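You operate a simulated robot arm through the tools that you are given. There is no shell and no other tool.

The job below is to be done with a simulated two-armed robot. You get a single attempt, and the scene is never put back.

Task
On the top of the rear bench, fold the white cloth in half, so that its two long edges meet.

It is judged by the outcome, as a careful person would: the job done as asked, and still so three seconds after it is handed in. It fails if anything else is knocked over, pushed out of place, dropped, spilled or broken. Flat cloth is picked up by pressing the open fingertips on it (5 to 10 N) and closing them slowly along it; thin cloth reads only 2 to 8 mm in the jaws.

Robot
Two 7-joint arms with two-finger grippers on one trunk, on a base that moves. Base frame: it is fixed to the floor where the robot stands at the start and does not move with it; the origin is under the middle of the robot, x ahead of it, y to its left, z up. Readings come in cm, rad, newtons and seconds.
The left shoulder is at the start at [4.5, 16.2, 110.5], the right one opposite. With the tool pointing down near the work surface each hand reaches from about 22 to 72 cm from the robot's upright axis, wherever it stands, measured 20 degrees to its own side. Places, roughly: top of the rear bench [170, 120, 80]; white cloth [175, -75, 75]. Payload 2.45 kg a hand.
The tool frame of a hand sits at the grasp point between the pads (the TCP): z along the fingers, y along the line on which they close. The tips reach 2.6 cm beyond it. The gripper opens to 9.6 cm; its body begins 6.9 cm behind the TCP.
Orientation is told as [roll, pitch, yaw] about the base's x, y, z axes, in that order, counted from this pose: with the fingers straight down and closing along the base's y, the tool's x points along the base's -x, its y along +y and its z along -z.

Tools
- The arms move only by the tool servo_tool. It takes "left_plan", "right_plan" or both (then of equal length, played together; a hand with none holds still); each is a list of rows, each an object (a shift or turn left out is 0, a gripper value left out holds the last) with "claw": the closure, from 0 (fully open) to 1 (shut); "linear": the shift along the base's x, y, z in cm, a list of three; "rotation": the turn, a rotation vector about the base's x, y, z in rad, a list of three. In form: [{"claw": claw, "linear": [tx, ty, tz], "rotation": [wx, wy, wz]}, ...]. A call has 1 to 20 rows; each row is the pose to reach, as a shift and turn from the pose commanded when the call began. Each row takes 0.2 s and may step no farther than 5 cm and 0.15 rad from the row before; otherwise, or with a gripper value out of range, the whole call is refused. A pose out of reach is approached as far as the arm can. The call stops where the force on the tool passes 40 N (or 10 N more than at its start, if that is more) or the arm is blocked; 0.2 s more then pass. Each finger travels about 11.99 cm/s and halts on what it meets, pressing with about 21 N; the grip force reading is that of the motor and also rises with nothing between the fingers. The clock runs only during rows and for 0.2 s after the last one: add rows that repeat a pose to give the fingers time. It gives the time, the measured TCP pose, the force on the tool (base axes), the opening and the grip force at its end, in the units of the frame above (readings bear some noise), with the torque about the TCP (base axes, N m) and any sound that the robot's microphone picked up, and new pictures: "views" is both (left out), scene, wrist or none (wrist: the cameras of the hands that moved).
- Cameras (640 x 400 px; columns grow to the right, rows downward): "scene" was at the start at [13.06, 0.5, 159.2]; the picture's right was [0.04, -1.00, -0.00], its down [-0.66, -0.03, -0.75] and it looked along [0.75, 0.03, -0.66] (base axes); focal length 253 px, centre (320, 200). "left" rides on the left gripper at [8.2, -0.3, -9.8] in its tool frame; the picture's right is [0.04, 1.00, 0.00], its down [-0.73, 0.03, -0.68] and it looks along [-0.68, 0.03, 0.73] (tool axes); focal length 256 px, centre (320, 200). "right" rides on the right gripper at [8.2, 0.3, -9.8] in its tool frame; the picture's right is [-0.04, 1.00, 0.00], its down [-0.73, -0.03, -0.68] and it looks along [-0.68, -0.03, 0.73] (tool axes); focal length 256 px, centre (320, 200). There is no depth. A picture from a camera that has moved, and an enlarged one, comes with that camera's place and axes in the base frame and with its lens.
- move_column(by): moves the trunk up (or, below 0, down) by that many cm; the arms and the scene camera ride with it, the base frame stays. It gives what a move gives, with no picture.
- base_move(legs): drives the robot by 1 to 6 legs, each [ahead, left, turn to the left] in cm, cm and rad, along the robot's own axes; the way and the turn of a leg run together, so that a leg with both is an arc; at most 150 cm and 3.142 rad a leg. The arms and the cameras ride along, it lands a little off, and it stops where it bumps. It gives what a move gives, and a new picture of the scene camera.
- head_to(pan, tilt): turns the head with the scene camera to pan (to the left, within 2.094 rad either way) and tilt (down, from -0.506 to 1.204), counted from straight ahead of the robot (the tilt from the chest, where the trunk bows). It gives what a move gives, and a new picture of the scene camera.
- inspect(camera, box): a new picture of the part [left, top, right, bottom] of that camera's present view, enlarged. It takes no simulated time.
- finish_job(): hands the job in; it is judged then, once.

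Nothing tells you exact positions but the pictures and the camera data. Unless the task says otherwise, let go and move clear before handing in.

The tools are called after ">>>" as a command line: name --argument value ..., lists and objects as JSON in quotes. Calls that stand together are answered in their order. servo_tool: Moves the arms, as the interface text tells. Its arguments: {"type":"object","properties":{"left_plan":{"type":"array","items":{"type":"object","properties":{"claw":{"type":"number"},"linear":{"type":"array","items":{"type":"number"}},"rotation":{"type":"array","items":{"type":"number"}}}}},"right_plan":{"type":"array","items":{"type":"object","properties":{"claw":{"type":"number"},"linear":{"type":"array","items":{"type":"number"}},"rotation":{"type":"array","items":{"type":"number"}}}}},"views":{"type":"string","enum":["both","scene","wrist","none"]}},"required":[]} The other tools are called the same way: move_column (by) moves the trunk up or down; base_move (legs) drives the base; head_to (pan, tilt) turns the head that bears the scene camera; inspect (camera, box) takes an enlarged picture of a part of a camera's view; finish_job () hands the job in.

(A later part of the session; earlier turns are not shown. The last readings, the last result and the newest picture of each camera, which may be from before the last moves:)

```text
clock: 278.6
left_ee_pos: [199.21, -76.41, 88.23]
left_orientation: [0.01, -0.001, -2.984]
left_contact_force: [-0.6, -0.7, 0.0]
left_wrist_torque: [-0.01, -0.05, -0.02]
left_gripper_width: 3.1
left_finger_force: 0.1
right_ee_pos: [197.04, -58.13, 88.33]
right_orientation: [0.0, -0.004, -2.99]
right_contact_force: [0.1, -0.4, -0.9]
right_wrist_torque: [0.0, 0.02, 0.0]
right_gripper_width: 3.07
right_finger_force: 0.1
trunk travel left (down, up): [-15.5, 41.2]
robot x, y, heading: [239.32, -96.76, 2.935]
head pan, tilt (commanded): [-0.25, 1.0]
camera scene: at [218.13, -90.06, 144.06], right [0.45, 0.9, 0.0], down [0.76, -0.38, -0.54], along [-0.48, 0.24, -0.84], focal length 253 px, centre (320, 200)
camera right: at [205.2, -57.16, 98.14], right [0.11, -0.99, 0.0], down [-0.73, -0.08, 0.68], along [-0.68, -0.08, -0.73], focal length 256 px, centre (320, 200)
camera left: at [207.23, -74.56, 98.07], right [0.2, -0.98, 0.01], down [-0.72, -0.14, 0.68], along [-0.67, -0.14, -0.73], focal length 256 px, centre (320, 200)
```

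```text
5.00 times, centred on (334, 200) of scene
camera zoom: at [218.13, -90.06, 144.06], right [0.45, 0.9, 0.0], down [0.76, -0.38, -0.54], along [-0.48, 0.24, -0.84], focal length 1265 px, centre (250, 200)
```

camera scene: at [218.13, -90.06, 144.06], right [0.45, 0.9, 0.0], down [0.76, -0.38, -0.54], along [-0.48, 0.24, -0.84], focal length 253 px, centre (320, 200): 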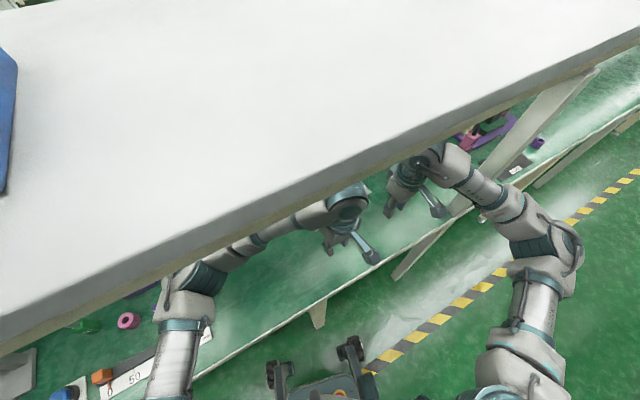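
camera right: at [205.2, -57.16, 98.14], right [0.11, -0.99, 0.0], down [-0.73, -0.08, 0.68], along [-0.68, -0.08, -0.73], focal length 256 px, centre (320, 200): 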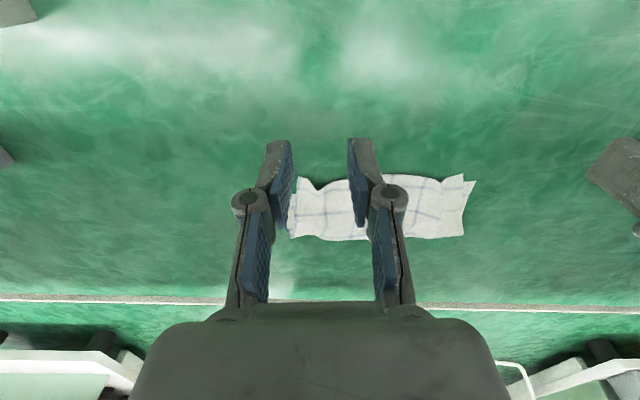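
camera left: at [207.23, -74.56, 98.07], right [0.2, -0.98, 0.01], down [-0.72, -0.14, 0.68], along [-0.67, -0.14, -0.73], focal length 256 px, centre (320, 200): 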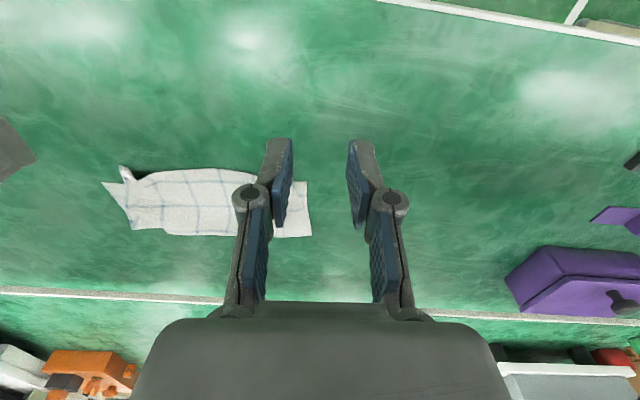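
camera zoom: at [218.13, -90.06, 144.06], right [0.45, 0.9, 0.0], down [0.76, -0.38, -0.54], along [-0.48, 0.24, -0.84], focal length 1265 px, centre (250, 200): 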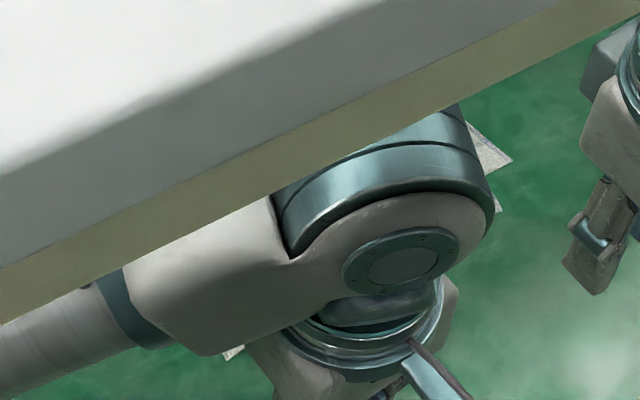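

The fold is good in shape, but the top edge overshoots by about 2 cm and its corners sit about 2-3 cm inward. I'll move the base slightly closer for reach, then regrip the two raised top corners to re-lay that edge.

>>> base_move --legs '[[4, 3, 0]]'

>>> servo_tool --left_plan '[{}, {}, {}, {}, {}, {}, {}, {}]' --right_plan '[{}, {}, {}, {}, {}, {}, {}, {}]' --views "none"

>>> servo_tool --left_plan '[{}, {}, {}, {}, {}, {}, {}, {}]' --right_plan '[{}, {}, {}, {}, {}, {}, {}, {}]' --views "both"

```text
clock: 279.5
left_ee_pos: [195.02, -76.79, 88.21]
left_orientation: [0.019, -0.009, -2.984]
left_contact_force: [0.2, 0.4, 0.0]
left_wrist_torque: [-0.03, 0.03, -0.02]
left_gripper_width: 3.07
left_finger_force: 0.0
right_ee_pos: [192.71, -58.55, 87.86]
right_orientation: [0.011, -0.006, -2.995]
right_contact_force: [0.0, 0.7, -0.5]
right_wrist_torque: [-0.08, 0.01, 0.01]
right_gripper_width: 3.07
right_finger_force: 0.0
trunk travel left (down, up): [-15.5, 41.2]
robot x, y, heading: [235.44, -98.63, 2.935]
head pan, tilt (commanded): [-0.25, 1.0]
camera scene: at [213.92, -90.56, 144.04], right [0.45, 0.9, -0.01], down [0.76, -0.38, -0.53], along [-0.48, 0.23, -0.85], focal length 253 px, centre (320, 200)
```

scene: 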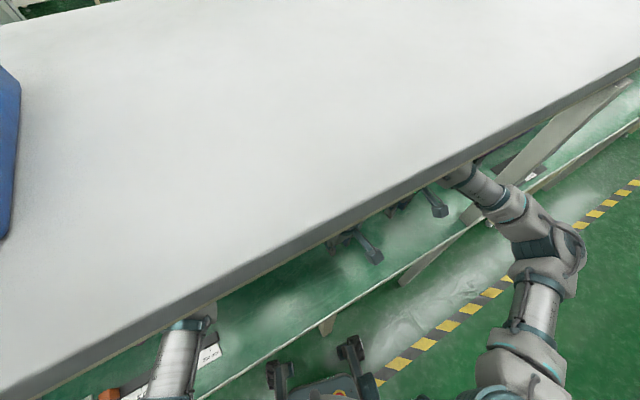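

```text
clock: 281.3
left_ee_pos: [195.41, -76.82, 88.35]
left_orientation: [0.015, -0.012, -2.987]
left_contact_force: [0.5, 0.6, -0.1]
left_wrist_torque: [-0.04, 0.03, 0.02]
left_gripper_width: 3.11
left_finger_force: 0.1
right_ee_pos: [193.2, -58.63, 88.18]
right_orientation: [0.01, -0.011, -2.997]
right_contact_force: [1.3, 0.0, -0.1]
right_wrist_torque: [-0.04, 0.03, 0.02]
right_gripper_width: 3.06
right_finger_force: 0.0
trunk travel left (down, up): [-15.5, 41.2]
robot x, y, heading: [235.25, -97.95, 2.925]
head pan, tilt (commanded): [-0.25, 1.0]
```

```text
clock: 283.1
left_ee_pos: [195.28, -77.87, 88.49]
left_orientation: [0.007, -0.009, -2.983]
left_contact_force: [-0.6, -0.3, -0.8]
left_wrist_torque: [0.02, 0.0, 0.02]
left_gripper_width: 3.06
left_finger_force: 0.0
right_ee_pos: [192.97, -59.51, 88.36]
right_orientation: [0.002, -0.005, -2.996]
right_contact_force: [-0.2, -0.2, 0.5]
right_wrist_torque: [-0.03, -0.04, 0.01]
right_gripper_width: 3.09
right_finger_force: 0.1
trunk travel left (down, up): [-15.5, 41.2]
robot x, y, heading: [235.18, -99.26, 2.925]
head pan, tilt (commanded): [-0.25, 1.0]
camera scene: at [213.77, -91.43, 144.06], right [0.45, 0.9, 0.0], down [0.76, -0.38, -0.53], along [-0.48, 0.24, -0.84], focal length 253 px, centre (320, 200)
camera right: at [201.2, -58.57, 98.21], right [0.11, -0.99, 0.0], down [-0.73, -0.08, 0.68], along [-0.68, -0.07, -0.73], focal length 256 px, centre (320, 200)
camera left: at [203.26, -75.97, 98.19], right [0.2, -0.98, 0.01], down [-0.71, -0.14, 0.69], along [-0.67, -0.14, -0.73], focal length 256 px, centre (320, 200)
```

scene: 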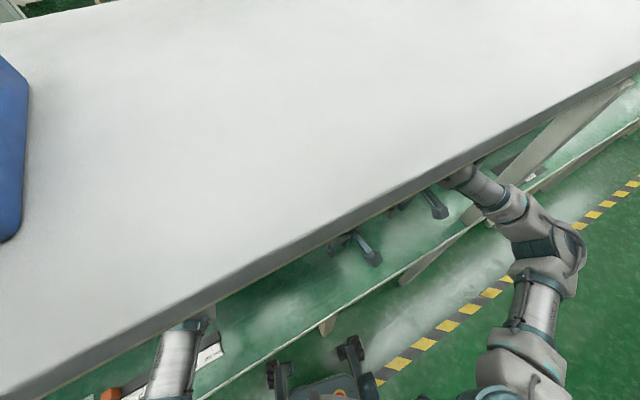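
right: 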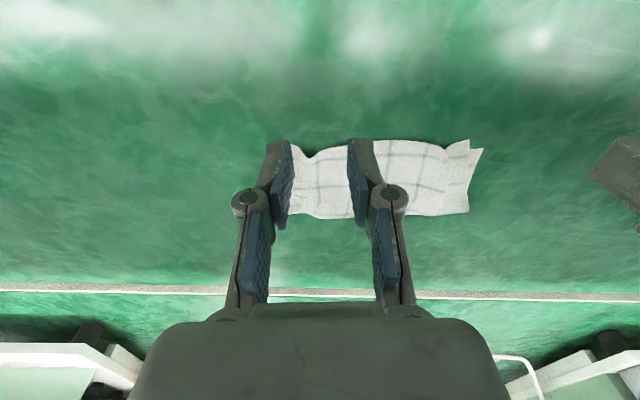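
left: 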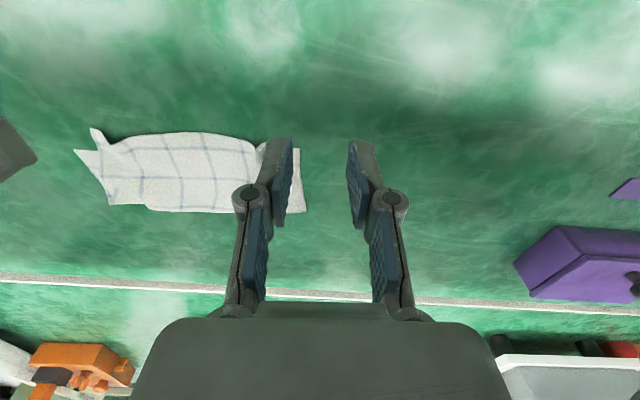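

>>> inspect --camera "left" --box '[60, 100, 320, 240]'

>>> inspect --camera "right" --box '[260, 110, 520, 250]'

```text
2.46 times, centred on (190, 170) of left
camera zoom: at [203.26, -75.97, 98.19], right [0.2, -0.98, 0.01], down [-0.71, -0.14, 0.69], along [-0.67, -0.14, -0.73], focal length 630 px, centre (640, 274)
```

zoom: 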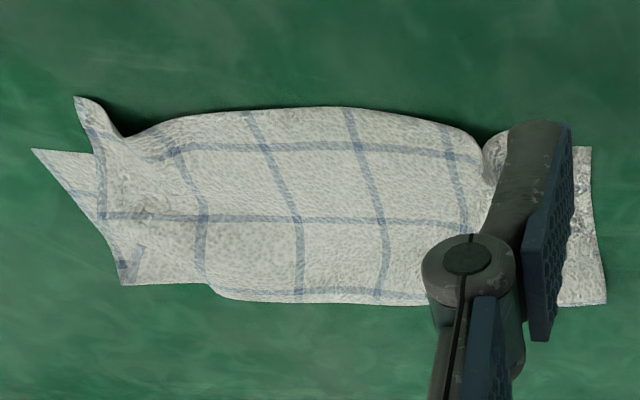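

```text
2.46 times, centred on (390, 180) of right
camera zoom: at [201.2, -58.57, 98.21], right [0.11, -0.99, 0.0], down [-0.73, -0.08, 0.68], along [-0.68, -0.07, -0.73], focal length 630 px, centre (148, 249)
```

zoom: 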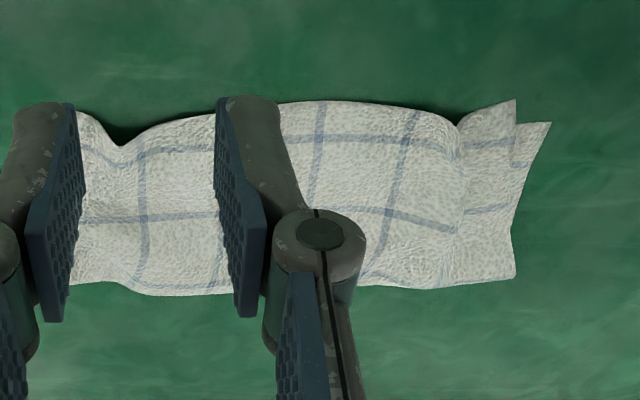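

I can see both raised corner flaps, lying beyond the lower edge over bare bench. I'll open the jaws to 4 cm and come down around each flap: left at about [189.4, -73.5], right at about [187.2, -57.6].

>>> servo_tool --left_plan '[{"claw": 0.58, "linear": [-2, 1.5, 0]}, {"linear": [-4, 3, -1]}, {"linear": [-5.9, 4.4, -3]}, {"linear": [-5.9, 4.4, -5]}, {"linear": [-5.9, 4.4, -7]}, {"linear": [-5.9, 4.4, -8.5]}, {"linear": [-5.9, 4.4, -8.5]}]' --right_plan '[{"claw": 0.58, "linear": [-2, 0.6, 0]}, {"linear": [-4, 1.3, -1]}, {"linear": [-5.8, 1.9, -3]}, {"linear": [-5.8, 1.9, -5]}, {"linear": [-5.8, 1.9, -7]}, {"linear": [-5.8, 1.9, -8.5]}, {"linear": [-5.8, 1.9, -8.5]}]' --views "wrist"

>>> inspect --camera "left" --box '[200, 60, 440, 210]'

>>> inspect --camera "right" --box '[200, 60, 440, 210]'

```text
clock: 284.7
left_ee_pos: [189.2, -73.36, 80.0]
left_orientation: [0.01, -0.012, -2.987]
left_contact_force: [0.0, 0.8, -0.6]
left_wrist_torque: [0.01, -0.01, 0.0]
left_gripper_width: 4.04
left_finger_force: 0.1
right_ee_pos: [187.5, -57.44, 79.92]
right_orientation: [0.002, -0.006, -2.997]
right_contact_force: [0.5, -0.3, 0.6]
right_wrist_torque: [-0.03, -0.01, -0.01]
right_gripper_width: 4.03
right_finger_force: 0.0
trunk travel left (down, up): [-15.5, 41.2]
robot x, y, heading: [235.28, -98.68, 2.93]
head pan, tilt (commanded): [-0.25, 1.0]
camera right: at [195.59, -56.6, 89.73], right [0.11, -0.99, 0.0], down [-0.73, -0.08, 0.68], along [-0.68, -0.08, -0.73], focal length 256 px, centre (320, 200)
camera left: at [197.3, -71.45, 89.7], right [0.19, -0.98, 0.01], down [-0.71, -0.14, 0.69], along [-0.67, -0.14, -0.73], focal length 256 px, centre (320, 200)
```

right: 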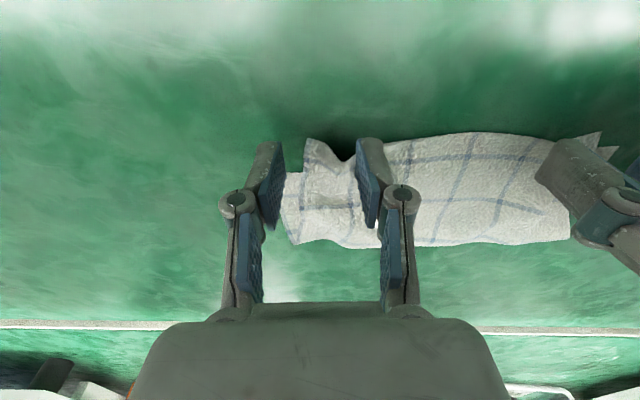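
left: 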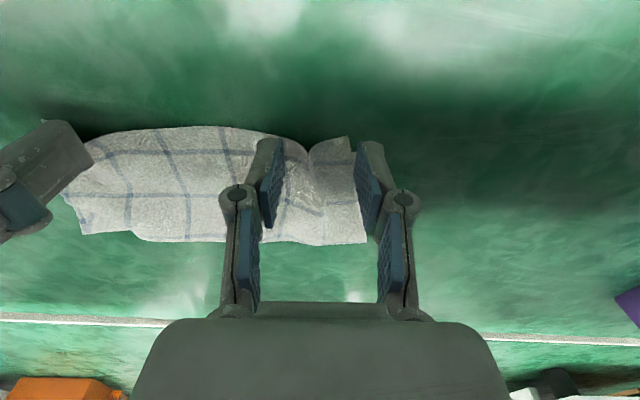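

```text
2.67 times, centred on (320, 135) of left
camera zoom: at [197.3, -71.45, 89.7], right [0.19, -0.98, 0.01], down [-0.71, -0.14, 0.69], along [-0.67, -0.14, -0.73], focal length 683 px, centre (320, 373)
```

zoom: 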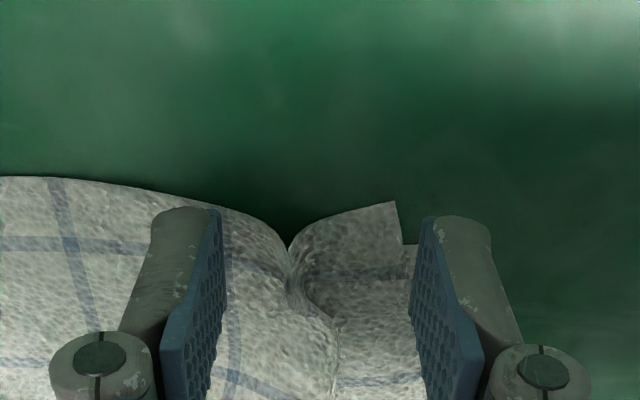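

```text
2.67 times, centred on (320, 135) of right
camera zoom: at [195.59, -56.6, 89.73], right [0.11, -0.99, 0.0], down [-0.73, -0.08, 0.68], along [-0.68, -0.08, -0.73], focal length 683 px, centre (320, 373)
```

zoom: 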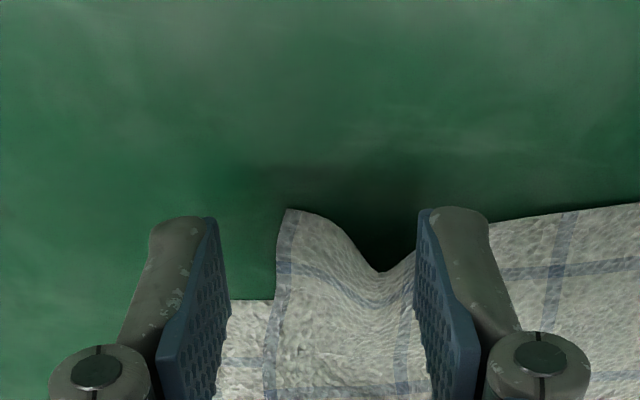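

Both flaps stand neatly between the open jaws. I'll lower to just touch the bench and close on them.

>>> servo_tool --left_plan '[{"linear": [-0.2, 0, -0.8]}, {"linear": [-0.2, 0, -1.5]}, {"linear": [-0.2, 0, -2.0]}]' --right_plan '[{"linear": [-0.6, 0, -0.8]}, {"linear": [-0.6, 0, -1.5]}, {"linear": [-0.6, 0, -1.95]}]' --views "none"

>>> servo_tool --left_plan '[{"linear": [0, 0, -0.25]}]' --right_plan '[{"linear": [0, 0, -0.25]}]' --views "none"

```text
clock: 285.5
left_ee_pos: [189.3, -73.4, 77.89]
left_orientation: [0.009, -0.01, -2.986]
left_contact_force: [-0.5, 0.2, -0.1]
left_wrist_torque: [0.0, -0.03, 0.02]
left_gripper_width: 4.0
left_finger_force: 0.1
right_ee_pos: [186.75, -57.47, 77.8]
right_orientation: [0.001, -0.005, -2.995]
right_contact_force: [0.0, 0.0, -2.0]
right_wrist_torque: [-0.01, -0.02, 0.0]
right_gripper_width: 4.02
right_finger_force: 0.1
trunk travel left (down, up): [-15.5, 41.2]
robot x, y, heading: [234.88, -98.61, 2.93]
head pan, tilt (commanded): [-0.25, 1.0]
```

```text
clock: 285.9
left_ee_pos: [189.15, -73.41, 77.81]
left_orientation: [0.009, -0.008, -2.983]
left_contact_force: [-0.2, 0.2, 0.2]
left_wrist_torque: [0.02, 0.01, 0.01]
left_gripper_width: 4.02
left_finger_force: 0.0
right_ee_pos: [186.71, -57.53, 77.73]
right_orientation: [0.002, -0.007, -2.995]
right_contact_force: [0.3, 0.2, 0.4]
right_wrist_torque: [-0.01, -0.05, -0.01]
right_gripper_width: 4.03
right_finger_force: 0.2
trunk travel left (down, up): [-15.5, 41.2]
robot x, y, heading: [235.35, -98.46, 2.924]
head pan, tilt (commanded): [-0.25, 1.0]
```

>>> servo_tool --left_plan '[{"claw": 0.62, "linear": [0, 0, -0.1]}, {"claw": 0.66, "linear": [0, 0, -0.1]}, {"claw": 0.7, "linear": [0, 0, -0.1]}]' --right_plan '[{"claw": 0.62, "linear": [0, 0, -0.1]}, {"claw": 0.66, "linear": [0, 0, -0.1]}, {"claw": 0.7, "linear": [0, 0, -0.1]}]' --views "none"

>>> servo_tool --left_plan '[{"claw": 0.74}, {"claw": 0.78}, {"claw": 0.82}]' --right_plan '[{"claw": 0.74}, {"claw": 0.78}, {"claw": 0.82}]' --views "wrist"

```text
clock: 286.7
left_ee_pos: [189.32, -73.29, 77.8]
left_orientation: [0.008, -0.009, -2.983]
left_contact_force: [0.2, 0.5, 0.7]
left_wrist_torque: [0.0, 0.0, 0.03]
left_gripper_width: 2.84
left_finger_force: 0.1
right_ee_pos: [186.79, -57.57, 77.65]
right_orientation: [0.002, -0.009, -2.993]
right_contact_force: [-2.5, 0.3, 7.8]
right_wrist_torque: [-0.15, 0.08, -0.04]
right_gripper_width: 2.76
right_finger_force: 0.1
trunk travel left (down, up): [-15.5, 41.2]
robot x, y, heading: [235.23, -98.45, 2.929]
head pan, tilt (commanded): [-0.25, 1.0]
```

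```text
clock: 287.5
left_ee_pos: [189.32, -73.24, 77.76]
left_orientation: [0.009, -0.01, -2.986]
left_contact_force: [0.1, -0.9, 2.9]
left_wrist_torque: [0.03, 0.04, 0.02]
left_gripper_width: 1.71
left_finger_force: 0.1
right_ee_pos: [186.75, -57.51, 77.59]
right_orientation: [-0.001, -0.007, -2.994]
right_contact_force: [-1.9, -1.4, 15.5]
right_wrist_torque: [-0.3, 0.15, 0.0]
right_gripper_width: 1.8
right_finger_force: 0.4
trunk travel left (down, up): [-15.5, 41.2]
robot x, y, heading: [235.07, -98.79, 2.927]
head pan, tilt (commanded): [-0.25, 1.0]
camera right: at [194.91, -56.65, 87.49], right [0.11, -0.99, 0.0], down [-0.72, -0.08, 0.69], along [-0.68, -0.07, -0.73], focal length 256 px, centre (320, 200)
camera left: at [197.34, -71.49, 87.53], right [0.2, -0.98, 0.01], down [-0.71, -0.14, 0.69], along [-0.67, -0.14, -0.73], focal length 256 px, centre (320, 200)
```

right: 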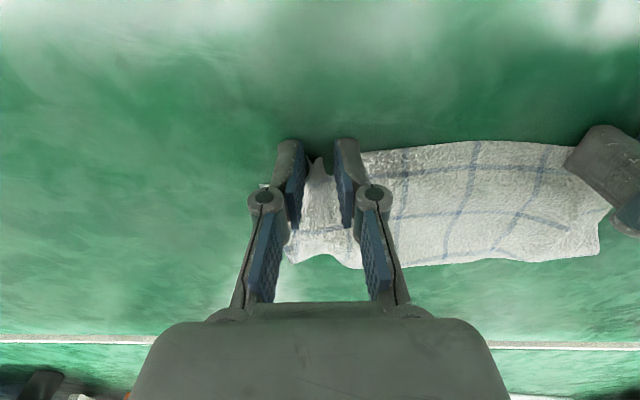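
left: 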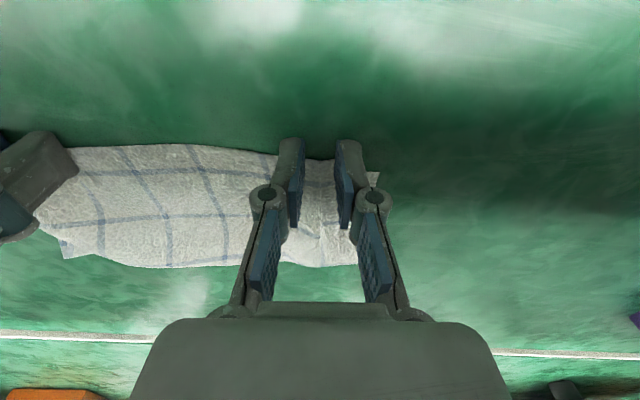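

>>> inspect --camera "left" --box '[220, 90, 420, 215]'

>>> inspect --camera "right" --box '[220, 90, 420, 215]'

```text
3.20 times, centred on (320, 152) of left
camera zoom: at [197.34, -71.49, 87.53], right [0.2, -0.98, 0.01], down [-0.71, -0.14, 0.69], along [-0.67, -0.14, -0.73], focal length 819 px, centre (320, 352)
```

zoom: 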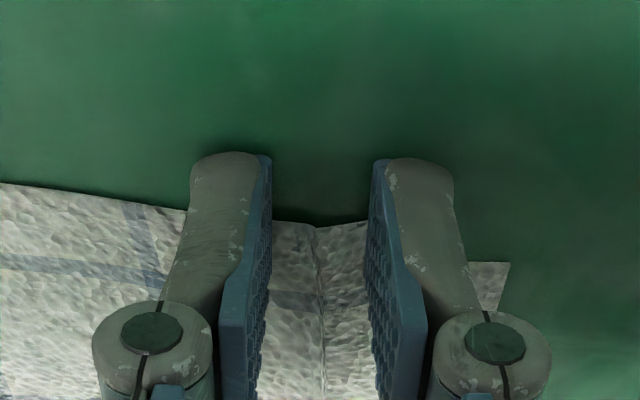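

```text
3.20 times, centred on (320, 152) of right
camera zoom: at [194.91, -56.65, 87.49], right [0.11, -0.99, 0.0], down [-0.72, -0.08, 0.69], along [-0.68, -0.07, -0.73], focal length 819 px, centre (320, 352)
```

zoom: 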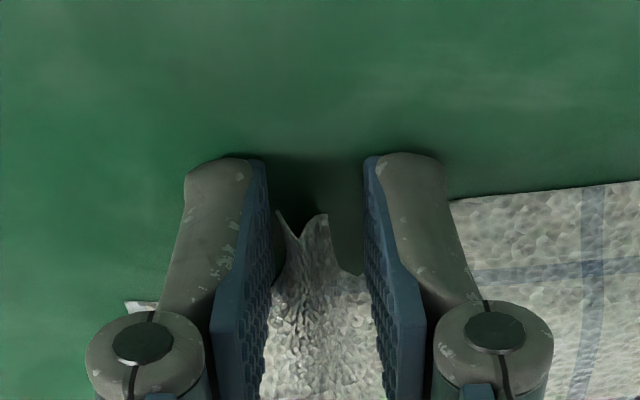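

>>> servo_tool --left_plan '[{"claw": 0.85, "linear": [0, 0, -0.1]}, {"claw": 0.88, "linear": [0, 0, -0.15]}, {"claw": 0.91, "linear": [0, 0, -0.2]}]' --right_plan '[{"claw": 0.86}, {"claw": 0.9}, {"claw": 0.94}]' --views "none"

>>> servo_tool --left_plan '[{"claw": 0.94}, {"claw": 0.97}, {"claw": 1.0}, {"claw": 1.0}, {"claw": 1.0}]' --right_plan '[{"claw": 0.97}, {"claw": 1.0}, {"claw": 1.0}, {"claw": 1.0}, {"claw": 1.0}]' --views "wrist"

```text
clock: 288.3
left_ee_pos: [189.36, -73.21, 77.7]
left_orientation: [0.004, -0.014, -2.987]
left_contact_force: [-2.7, 3.0, 24.9]
left_wrist_torque: [0.24, 0.35, 0.02]
left_gripper_width: 0.75
left_finger_force: 0.0
right_ee_pos: [186.87, -57.57, 77.73]
right_orientation: [-0.001, -0.007, -2.996]
right_contact_force: [-3.7, -1.1, 9.0]
right_wrist_torque: [-0.16, 0.18, -0.01]
right_gripper_width: 0.6
right_finger_force: 0.0
trunk travel left (down, up): [-15.5, 41.2]
robot x, y, heading: [235.0, -98.51, 2.93]
head pan, tilt (commanded): [-0.25, 1.0]
```

```text
clock: 289.5
left_ee_pos: [189.37, -73.1, 77.63]
left_orientation: [0.006, -0.013, -2.987]
left_contact_force: [-2.6, 10.8, 36.1]
left_wrist_torque: [0.31, 0.43, -0.12]
left_gripper_width: 0.01
left_finger_force: 21.0
right_ee_pos: [186.84, -57.6, 77.73]
right_orientation: [0.004, -0.008, -2.994]
right_contact_force: [0.9, -3.3, 3.9]
right_wrist_torque: [-0.15, 0.04, 0.04]
right_gripper_width: 0.09
right_finger_force: 19.3
trunk travel left (down, up): [-15.5, 41.2]
robot x, y, heading: [235.37, -98.59, 2.931]
head pan, tilt (commanded): [-0.25, 1.0]
camera right: at [195.03, -56.62, 87.47], right [0.11, -0.99, 0.0], down [-0.72, -0.08, 0.68], along [-0.68, -0.07, -0.73], focal length 256 px, centre (320, 200)
camera left: at [197.42, -71.41, 87.32], right [0.19, -0.98, 0.01], down [-0.71, -0.14, 0.69], along [-0.67, -0.14, -0.73], focal length 256 px, centre (320, 200)
```

right: 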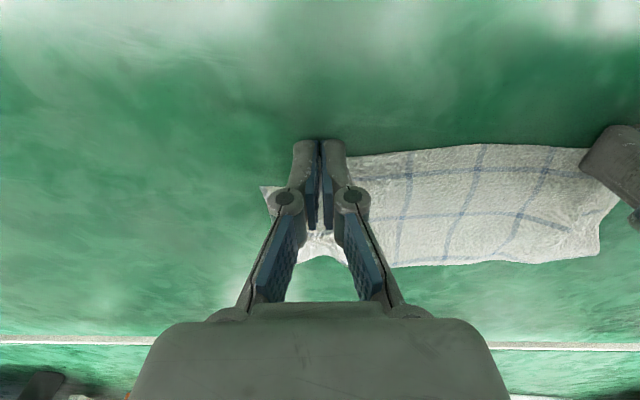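
left: 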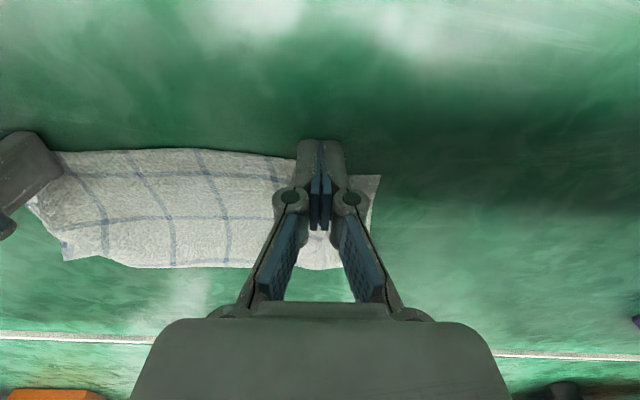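

The left missed; the right may hold a bit. I'll ease the left off and lift the right 1.5 cm to see whether cloth comes with it.

>>> servo_tool --left_plan '[{"linear": [0, 0, 0.5]}, {"claw": 0.8, "linear": [0, 0, 1.2]}, {"claw": 0.58, "linear": [0, 0, 2]}, {"claw": 0.58, "linear": [0, 0, 2]}]' --right_plan '[{"linear": [0, 0, 0.4]}, {"linear": [0, 0, 0.9]}, {"linear": [0, 0, 1.5]}, {"linear": [0, 0, 1.5]}]' --views "wrist"

>>> inspect --camera "right" --box '[220, 90, 640, 290]'

>>> inspect --camera "left" --box '[0, 90, 420, 290]'

```text
clock: 290.5
left_ee_pos: [189.2, -73.2, 79.34]
left_orientation: [0.012, -0.009, -2.986]
left_contact_force: [0.4, 0.1, -0.2]
left_wrist_torque: [0.0, 0.0, -0.02]
left_gripper_width: 4.03
left_finger_force: 0.1
right_ee_pos: [186.62, -57.43, 78.95]
right_orientation: [0.002, -0.005, -2.997]
right_contact_force: [0.0, -0.6, 0.1]
right_wrist_torque: [0.03, 0.01, 0.01]
right_gripper_width: 0.29
right_finger_force: 19.4
trunk travel left (down, up): [-15.5, 41.2]
robot x, y, heading: [235.09, -98.37, 2.929]
head pan, tilt (commanded): [-0.25, 1.0]
camera right: at [194.79, -56.56, 88.75], right [0.11, -0.99, 0.0], down [-0.73, -0.08, 0.68], along [-0.68, -0.07, -0.73], focal length 256 px, centre (320, 200)
camera left: at [197.22, -71.34, 89.03], right [0.2, -0.98, 0.01], down [-0.72, -0.14, 0.69], along [-0.67, -0.14, -0.73], focal length 256 px, centre (320, 200)
```

right: 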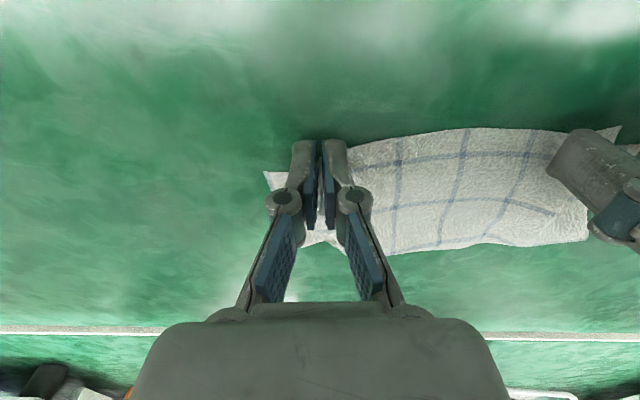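
left: 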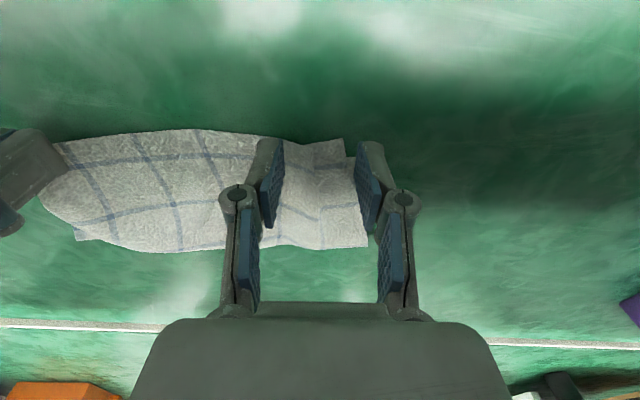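

```text
1.52 times, centred on (430, 190) of right
camera zoom: at [194.79, -56.56, 88.75], right [0.11, -0.99, 0.0], down [-0.73, -0.08, 0.68], along [-0.68, -0.07, -0.73], focal length 390 px, centre (152, 215)
```

zoom: 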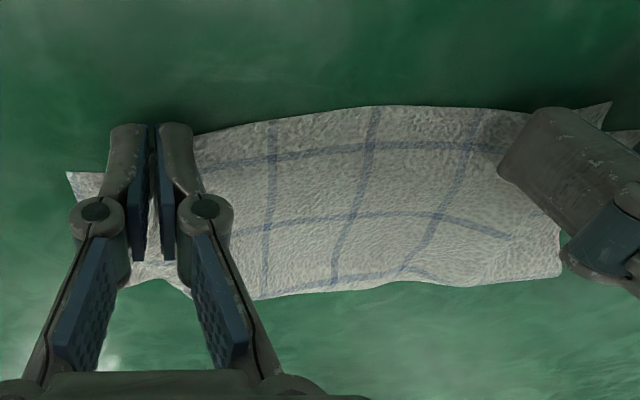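

```text
1.52 times, centred on (210, 190) of left
camera zoom: at [197.22, -71.34, 89.03], right [0.2, -0.98, 0.01], down [-0.72, -0.14, 0.69], along [-0.67, -0.14, -0.73], focal length 390 px, centre (488, 215)
```

zoom: 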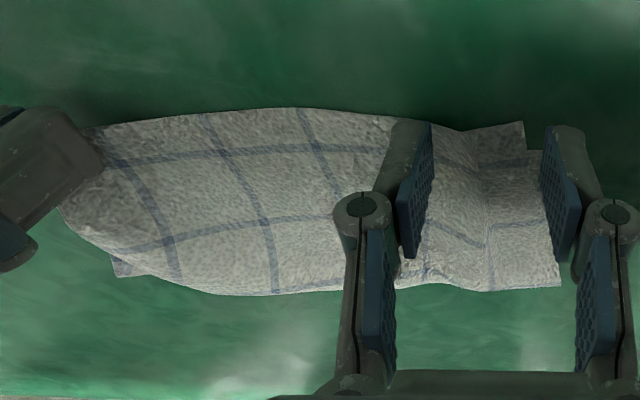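

The right hand does hold its corner. For the left I'll grip a little further in, at about [188.6, -70.9], where the top edge bulges up and overhangs more.

>>> servo_tool --left_plan '[{"linear": [0, 0.8, 1.5]}, {"linear": [-0.4, 1.8, 1.5]}, {"linear": [-0.6, 2.3, 0.5]}, {"linear": [-0.6, 2.3, -0.6]}, {"linear": [-0.6, 2.3, -1.4]}]' --views "none"

>>> inspect --camera "left" --box '[220, 80, 420, 205]'

```text
clock: 291.7
left_ee_pos: [188.52, -70.86, 77.93]
left_orientation: [0.011, -0.011, -2.986]
left_contact_force: [-0.2, -1.2, 0.4]
left_wrist_torque: [0.01, 0.0, 0.01]
left_gripper_width: 4.0
left_finger_force: 0.0
right_ee_pos: [186.67, -57.53, 78.88]
right_orientation: [0.002, -0.006, -2.996]
right_contact_force: [-0.2, -0.1, 0.7]
right_wrist_torque: [-0.01, 0.02, -0.01]
right_gripper_width: 0.31
right_finger_force: 19.0
trunk travel left (down, up): [-15.5, 41.2]
robot x, y, heading: [235.04, -98.29, 2.928]
head pan, tilt (commanded): [-0.25, 1.0]
```

```text
3.20 times, centred on (320, 142) of left
camera zoom: at [196.62, -69.0, 87.69], right [0.19, -0.98, 0.01], down [-0.71, -0.14, 0.69], along [-0.67, -0.14, -0.73], focal length 819 px, centre (320, 384)
```

zoom: 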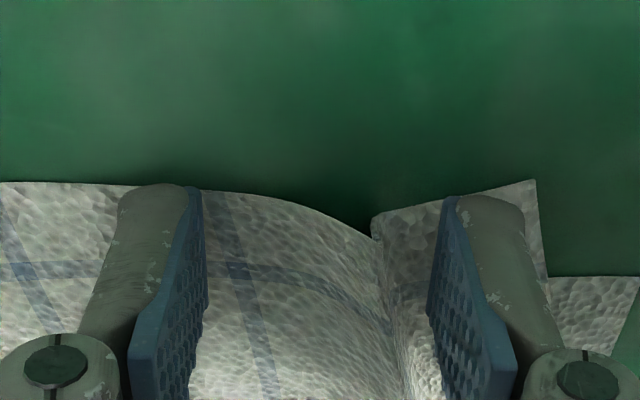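

>>> servo_tool --left_plan '[{"linear": [-0.4, -0.05, 0.1]}, {"linear": [-0.4, -0.05, -0.2]}, {"linear": [-0.4, -0.05, -0.4]}]' --views "none"

>>> servo_tool --left_plan '[{"claw": 0.62, "linear": [0, 0, -0.05]}, {"claw": 0.65, "linear": [0, 0, -0.05]}]' --views "none"

```text
clock: 292.5
left_ee_pos: [188.23, -70.99, 77.63]
left_orientation: [0.009, -0.011, -2.986]
left_contact_force: [0.0, 1.1, 7.4]
left_wrist_torque: [0.15, 0.07, 0.0]
left_gripper_width: 4.08
left_finger_force: 0.3
right_ee_pos: [186.71, -57.57, 79.04]
right_orientation: [0.002, -0.006, -2.996]
right_contact_force: [0.2, 0.8, 1.3]
right_wrist_torque: [-0.03, 0.02, -0.01]
right_gripper_width: 0.31
right_finger_force: 20.0
trunk travel left (down, up): [-15.5, 41.2]
robot x, y, heading: [234.9, -98.8, 2.931]
head pan, tilt (commanded): [-0.25, 1.0]
```

```text
clock: 293.1
left_ee_pos: [188.24, -71.08, 77.63]
left_orientation: [0.009, -0.01, -2.986]
left_contact_force: [1.8, 1.1, 11.0]
left_wrist_torque: [0.1, 0.01, -0.05]
left_gripper_width: 3.29
left_finger_force: 0.0
right_ee_pos: [186.68, -57.64, 79.03]
right_orientation: [0.003, -0.007, -2.995]
right_contact_force: [0.4, -1.6, 0.3]
right_wrist_torque: [-0.05, 0.04, -0.02]
right_gripper_width: 0.26
right_finger_force: 19.4
trunk travel left (down, up): [-15.5, 41.2]
robot x, y, heading: [235.03, -98.49, 2.935]
head pan, tilt (commanded): [-0.25, 1.0]
```

>>> servo_tool --left_plan '[{"claw": 0.68}, {"claw": 0.71}, {"claw": 0.74}]' --views "none"

>>> servo_tool --left_plan '[{"claw": 0.77}, {"claw": 0.8}, {"claw": 0.83}]' --views "none"

>>> inspect --camera "left" --box '[220, 80, 420, 205]'

```text
clock: 293.9
left_ee_pos: [188.3, -71.13, 77.77]
left_orientation: [0.006, -0.011, -2.986]
left_contact_force: [-0.7, 2.8, 19.9]
left_wrist_torque: [0.29, 0.13, -0.08]
left_gripper_width: 2.57
left_finger_force: 0.5
right_ee_pos: [186.81, -57.63, 79.1]
right_orientation: [0.004, -0.005, -2.995]
right_contact_force: [0.0, -0.7, 1.1]
right_wrist_torque: [-0.09, -0.02, 0.0]
right_gripper_width: 0.2
right_finger_force: 21.8
trunk travel left (down, up): [-15.5, 41.2]
robot x, y, heading: [235.0, -98.51, 2.927]
head pan, tilt (commanded): [-0.25, 1.0]
```

```text
clock: 294.7
left_ee_pos: [188.34, -71.08, 77.67]
left_orientation: [0.008, -0.011, -2.985]
left_contact_force: [0.9, 2.2, 25.6]
left_wrist_torque: [0.34, 0.11, -0.08]
left_gripper_width: 1.66
left_finger_force: 0.1
right_ee_pos: [186.76, -57.59, 79.19]
right_orientation: [0.003, -0.009, -2.992]
right_contact_force: [0.2, -3.4, 0.2]
right_wrist_torque: [-0.12, -0.03, 0.01]
right_gripper_width: 0.21
right_finger_force: 21.2
trunk travel left (down, up): [-15.5, 41.2]
robot x, y, heading: [234.92, -98.62, 2.928]
head pan, tilt (commanded): [-0.25, 1.0]
```

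```text
3.20 times, centred on (320, 142) of left
camera zoom: at [196.34, -69.26, 87.46], right [0.19, -0.98, 0.01], down [-0.71, -0.14, 0.69], along [-0.67, -0.14, -0.73], focal length 819 px, centre (320, 384)
```

zoom: 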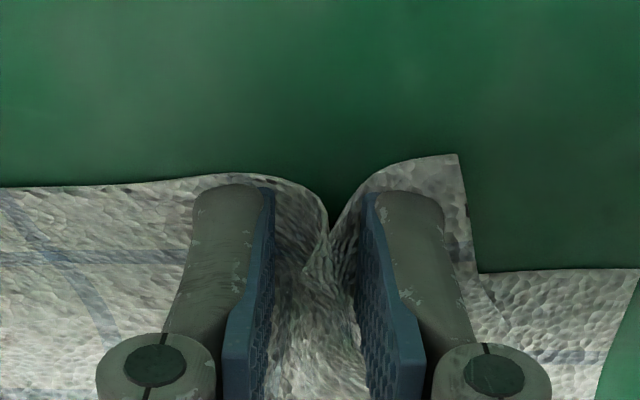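

>>> servo_tool --left_plan '[{"claw": 0.86}, {"claw": 0.89}, {"claw": 0.92}]' --views "none"

>>> servo_tool --left_plan '[{"claw": 0.95}, {"claw": 0.98}, {"claw": 1.0}, {"claw": 1.0}, {"claw": 1.0}]' --views "none"

>>> inspect --camera "left" --box '[220, 80, 420, 205]'

```text
clock: 295.5
left_ee_pos: [188.26, -71.1, 77.63]
left_orientation: [0.008, -0.011, -2.986]
left_contact_force: [1.4, 4.9, 23.7]
left_wrist_torque: [0.18, 0.08, 0.0]
left_gripper_width: 0.76
left_finger_force: 0.1
right_ee_pos: [186.79, -57.65, 79.12]
right_orientation: [0.001, -0.007, -2.993]
right_contact_force: [1.4, -5.1, -1.3]
right_wrist_torque: [-0.22, -0.02, 0.04]
right_gripper_width: 0.25
right_finger_force: 21.5
trunk travel left (down, up): [-15.5, 41.2]
robot x, y, heading: [235.22, -98.46, 2.927]
head pan, tilt (commanded): [-0.25, 1.0]
```

```text
clock: 296.7
left_ee_pos: [188.37, -71.09, 77.73]
left_orientation: [0.008, -0.011, -2.985]
left_contact_force: [0.2, 4.0, 18.2]
left_wrist_torque: [0.13, 0.03, 0.06]
left_gripper_width: 0.23
left_finger_force: 20.5
right_ee_pos: [186.75, -57.56, 79.0]
right_orientation: [0.0, -0.006, -2.994]
right_contact_force: [2.1, -5.7, -0.9]
right_wrist_torque: [-0.19, -0.04, 0.04]
right_gripper_width: 0.27
right_finger_force: 21.1
trunk travel left (down, up): [-15.5, 41.2]
robot x, y, heading: [235.05, -98.0, 2.929]
head pan, tilt (commanded): [-0.25, 1.0]
```

```text
3.20 times, centred on (320, 142) of left
camera zoom: at [196.31, -69.23, 87.39], right [0.2, -0.98, 0.01], down [-0.71, -0.14, 0.69], along [-0.67, -0.14, -0.73], focal length 819 px, centre (320, 384)
```

zoom: 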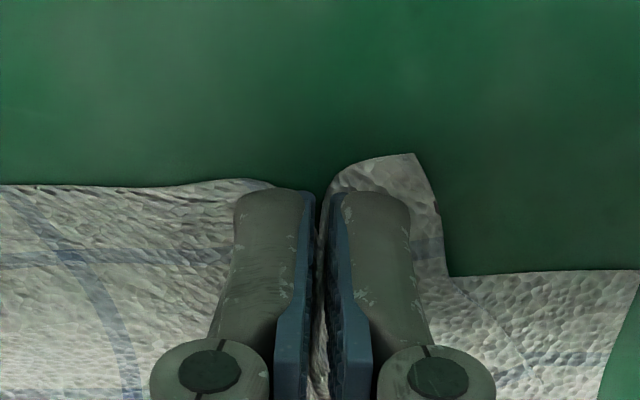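

Both hands grip the top edge again. I'll lift it a few centimetres and check that only the top layer comes up.

>>> servo_tool --left_plan '[{"linear": [0, 0, 0.6]}, {"linear": [-0.29, -0.06, 1.3]}, {"linear": [-0.6, -0.13, 2.0]}, {"linear": [-0.98, -0.2, 2.6]}, {"linear": [-1.5, -0.3, 3.3]}, {"linear": [-1.96, -0.4, 4.0]}, {"linear": [-1.96, -0.4, 4.0]}]' --right_plan '[{"linear": [0, 0, 0]}, {"linear": [-0.29, -0.06, 0.1]}, {"linear": [-0.6, -0.13, 0.7]}, {"linear": [-0.98, -0.2, 1.3]}, {"linear": [-1.5, -0.3, 2.0]}, {"linear": [-1.96, -0.4, 2.7]}, {"linear": [-1.96, -0.4, 2.7]}]' --views "wrist"

>>> inspect --camera "right" --box '[200, 60, 640, 260]'

>>> inspect --camera "left" --box '[0, 60, 440, 260]'

```text
clock: 298.3
left_ee_pos: [186.27, -71.44, 81.5]
left_orientation: [0.013, -0.01, -2.985]
left_contact_force: [0.2, 1.2, 0.4]
left_wrist_torque: [0.0, 0.02, -0.03]
left_gripper_width: 0.38
left_finger_force: 24.6
right_ee_pos: [184.83, -57.87, 81.64]
right_orientation: [0.001, -0.005, -2.996]
right_contact_force: [0.0, -0.6, -0.2]
right_wrist_torque: [-0.04, -0.05, 0.0]
right_gripper_width: 0.19
right_finger_force: 19.9
trunk travel left (down, up): [-15.5, 41.2]
robot x, y, heading: [235.18, -98.81, 2.929]
head pan, tilt (commanded): [-0.25, 1.0]
camera right: at [192.9, -56.95, 91.52], right [0.11, -0.99, 0.0], down [-0.73, -0.08, 0.68], along [-0.68, -0.07, -0.73], focal length 256 px, centre (320, 200)
camera left: at [194.31, -69.58, 91.22], right [0.2, -0.98, 0.01], down [-0.71, -0.14, 0.69], along [-0.67, -0.14, -0.73], focal length 256 px, centre (320, 200)
```

right: 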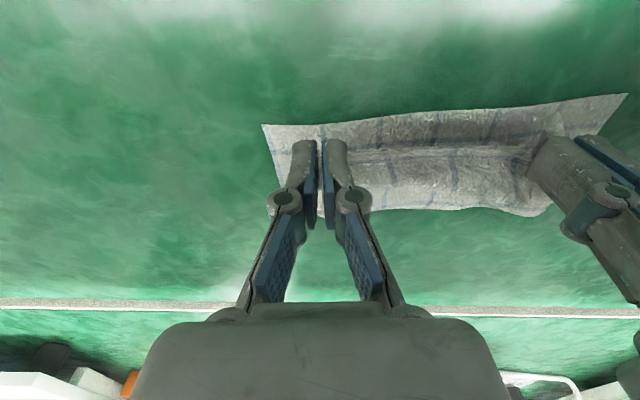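
left: 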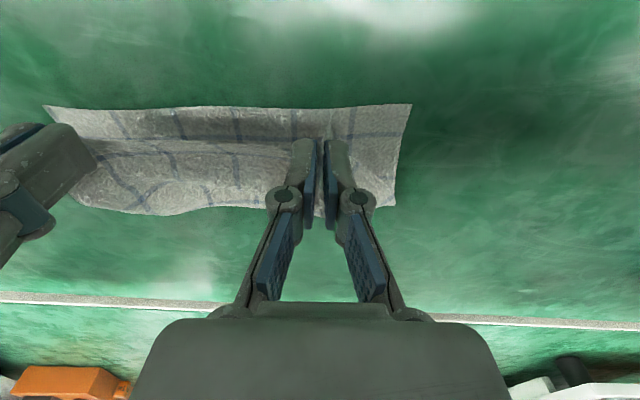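

```text
1.45 times, centred on (420, 160) of right
camera zoom: at [192.9, -56.95, 91.52], right [0.11, -0.99, 0.0], down [-0.73, -0.08, 0.68], along [-0.68, -0.07, -0.73], focal length 372 px, centre (174, 258)
```

zoom: 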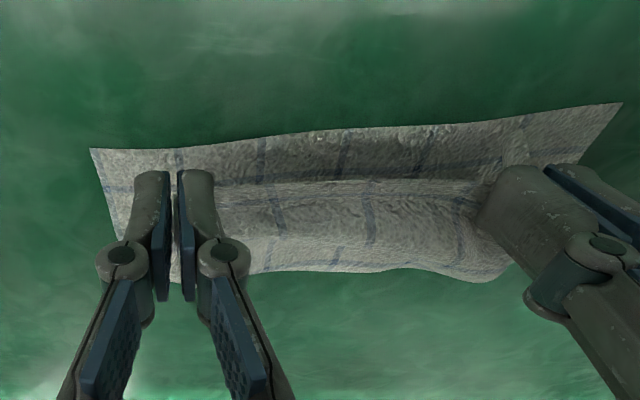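

```text
1.45 times, centred on (220, 160) of left
camera zoom: at [194.31, -69.58, 91.22], right [0.2, -0.98, 0.01], down [-0.71, -0.14, 0.69], along [-0.67, -0.14, -0.73], focal length 372 px, centre (466, 258)
```

zoom: 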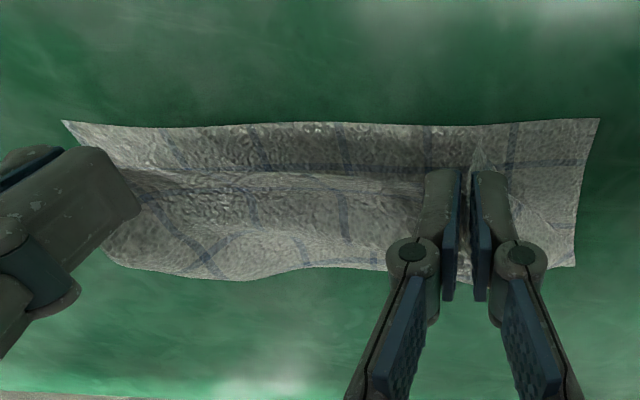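

Only the top layer is lifted and the lower edge lies clean and straight. I'll swing the top edge back past the fold so the fold line rolls back about a centimetre.

>>> servo_tool --left_plan '[{"linear": [-0.98, -0.2, 1.55]}, {"linear": [-2.16, -0.44, 2.75]}, {"linear": [-3.53, -0.71, 3.65]}, {"linear": [-4.9, -0.99, 4.25]}, {"linear": [-6.27, -1.27, 4.55]}, {"linear": [-7.45, -1.5, 4.45]}, {"linear": [-8.43, -1.7, 3.95]}, {"linear": [-9.0, -1.82, 3.15]}, {"linear": [-9.1, -1.84, 2.35]}, {"linear": [-9.1, -1.84, 2.35]}]' --right_plan '[{"linear": [-0.98, -0.2, 1.55]}, {"linear": [-2.16, -0.44, 2.75]}, {"linear": [-3.53, -0.71, 3.65]}, {"linear": [-4.9, -0.99, 4.25]}, {"linear": [-6.27, -1.27, 4.55]}, {"linear": [-7.45, -1.5, 4.45]}, {"linear": [-8.43, -1.7, 3.95]}, {"linear": [-9.0, -1.82, 3.15]}, {"linear": [-9.1, -1.84, 2.35]}, {"linear": [-9.1, -1.84, 2.35]}]' --views "wrist"

```text
clock: 300.5
left_ee_pos: [176.85, -72.97, 83.9]
left_orientation: [0.01, -0.011, -2.984]
left_contact_force: [-0.3, 1.5, 0.3]
left_wrist_torque: [0.1, 0.0, 0.01]
left_gripper_width: 0.19
left_finger_force: 19.1
right_ee_pos: [175.68, -59.72, 84.36]
right_orientation: [0.002, -0.007, -2.996]
right_contact_force: [-0.7, 0.1, 0.8]
right_wrist_torque: [-0.02, 0.01, -0.01]
right_gripper_width: 0.14
right_finger_force: 21.4
trunk travel left (down, up): [-15.5, 41.2]
robot x, y, heading: [235.31, -98.42, 2.936]
head pan, tilt (commanded): [-0.25, 1.0]
camera right: at [183.88, -58.84, 94.04], right [0.11, -0.99, 0.0], down [-0.73, -0.08, 0.68], along [-0.68, -0.07, -0.73], focal length 256 px, centre (320, 200)
camera left: at [184.87, -71.25, 93.64], right [0.2, -0.98, 0.01], down [-0.71, -0.14, 0.69], along [-0.67, -0.14, -0.73], focal length 256 px, centre (320, 200)
```

right: 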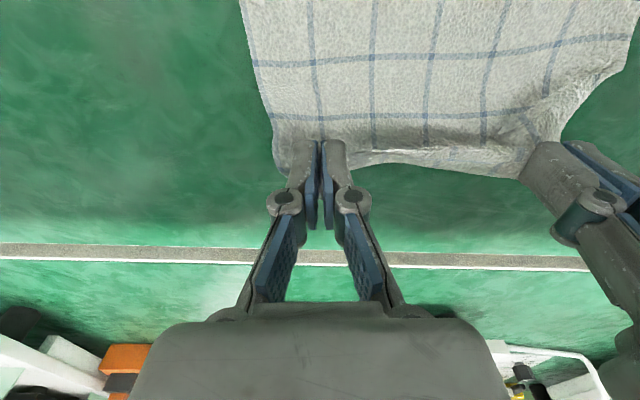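
left: 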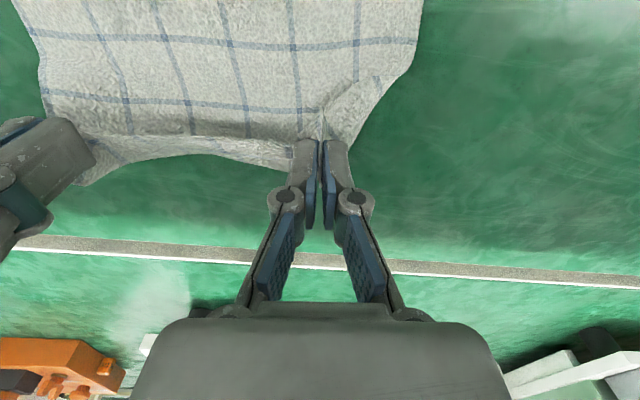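

The sheet runs back from the flat lower half to my hands. I'll lower here so a loop forms behind, then draw the edge forward over the lower edge.

>>> servo_tool --left_plan '[{"linear": [0, 0, -0.7]}, {"linear": [0, 0, -1.4]}, {"linear": [0, 0, -2.0]}, {"linear": [0, 0, -2.0]}]' --right_plan '[{"linear": [0, 0, -0.8]}, {"linear": [0, 0, -1.6]}, {"linear": [0, 0, -2.4]}, {"linear": [0, 0, -2.4]}]' --views "wrist"

```text
clock: 301.5
left_ee_pos: [176.94, -73.05, 81.91]
left_orientation: [0.01, -0.01, -2.987]
left_contact_force: [-0.4, -0.3, 0.0]
left_wrist_torque: [0.01, 0.0, 0.02]
left_gripper_width: 0.31
left_finger_force: 20.0
right_ee_pos: [175.59, -59.81, 81.77]
right_orientation: [0.002, -0.008, -2.995]
right_contact_force: [0.0, 0.7, 1.6]
right_wrist_torque: [0.04, -0.01, -0.01]
right_gripper_width: 0.13
right_finger_force: 21.4
trunk travel left (down, up): [-15.5, 41.2]
robot x, y, heading: [235.12, -98.13, 2.932]
head pan, tilt (commanded): [-0.25, 1.0]
camera right: at [183.78, -58.89, 91.57], right [0.11, -0.99, 0.0], down [-0.73, -0.08, 0.68], along [-0.68, -0.07, -0.73], focal length 256 px, centre (320, 200)
camera left: at [184.93, -71.15, 91.64], right [0.2, -0.98, 0.01], down [-0.71, -0.14, 0.69], along [-0.67, -0.14, -0.73], focal length 256 px, centre (320, 200)
```

right: 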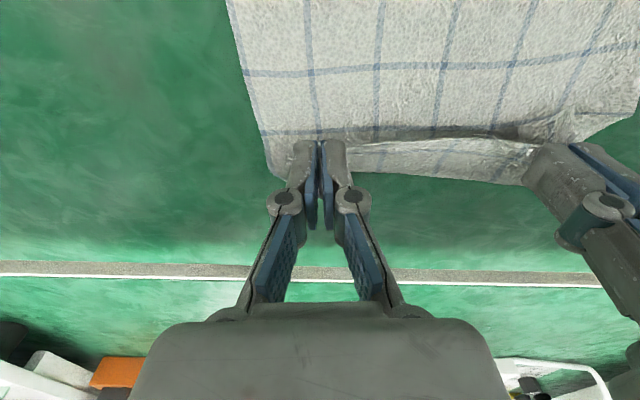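
left: 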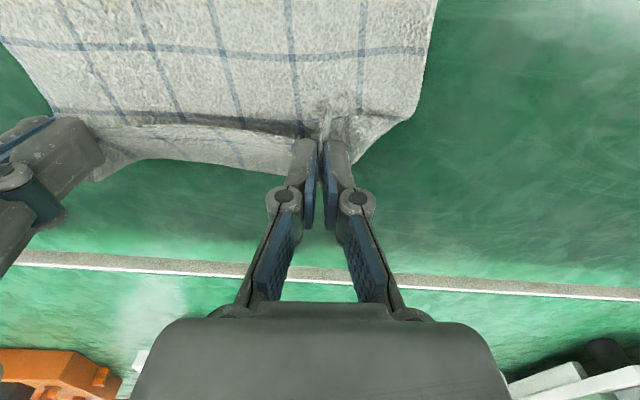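

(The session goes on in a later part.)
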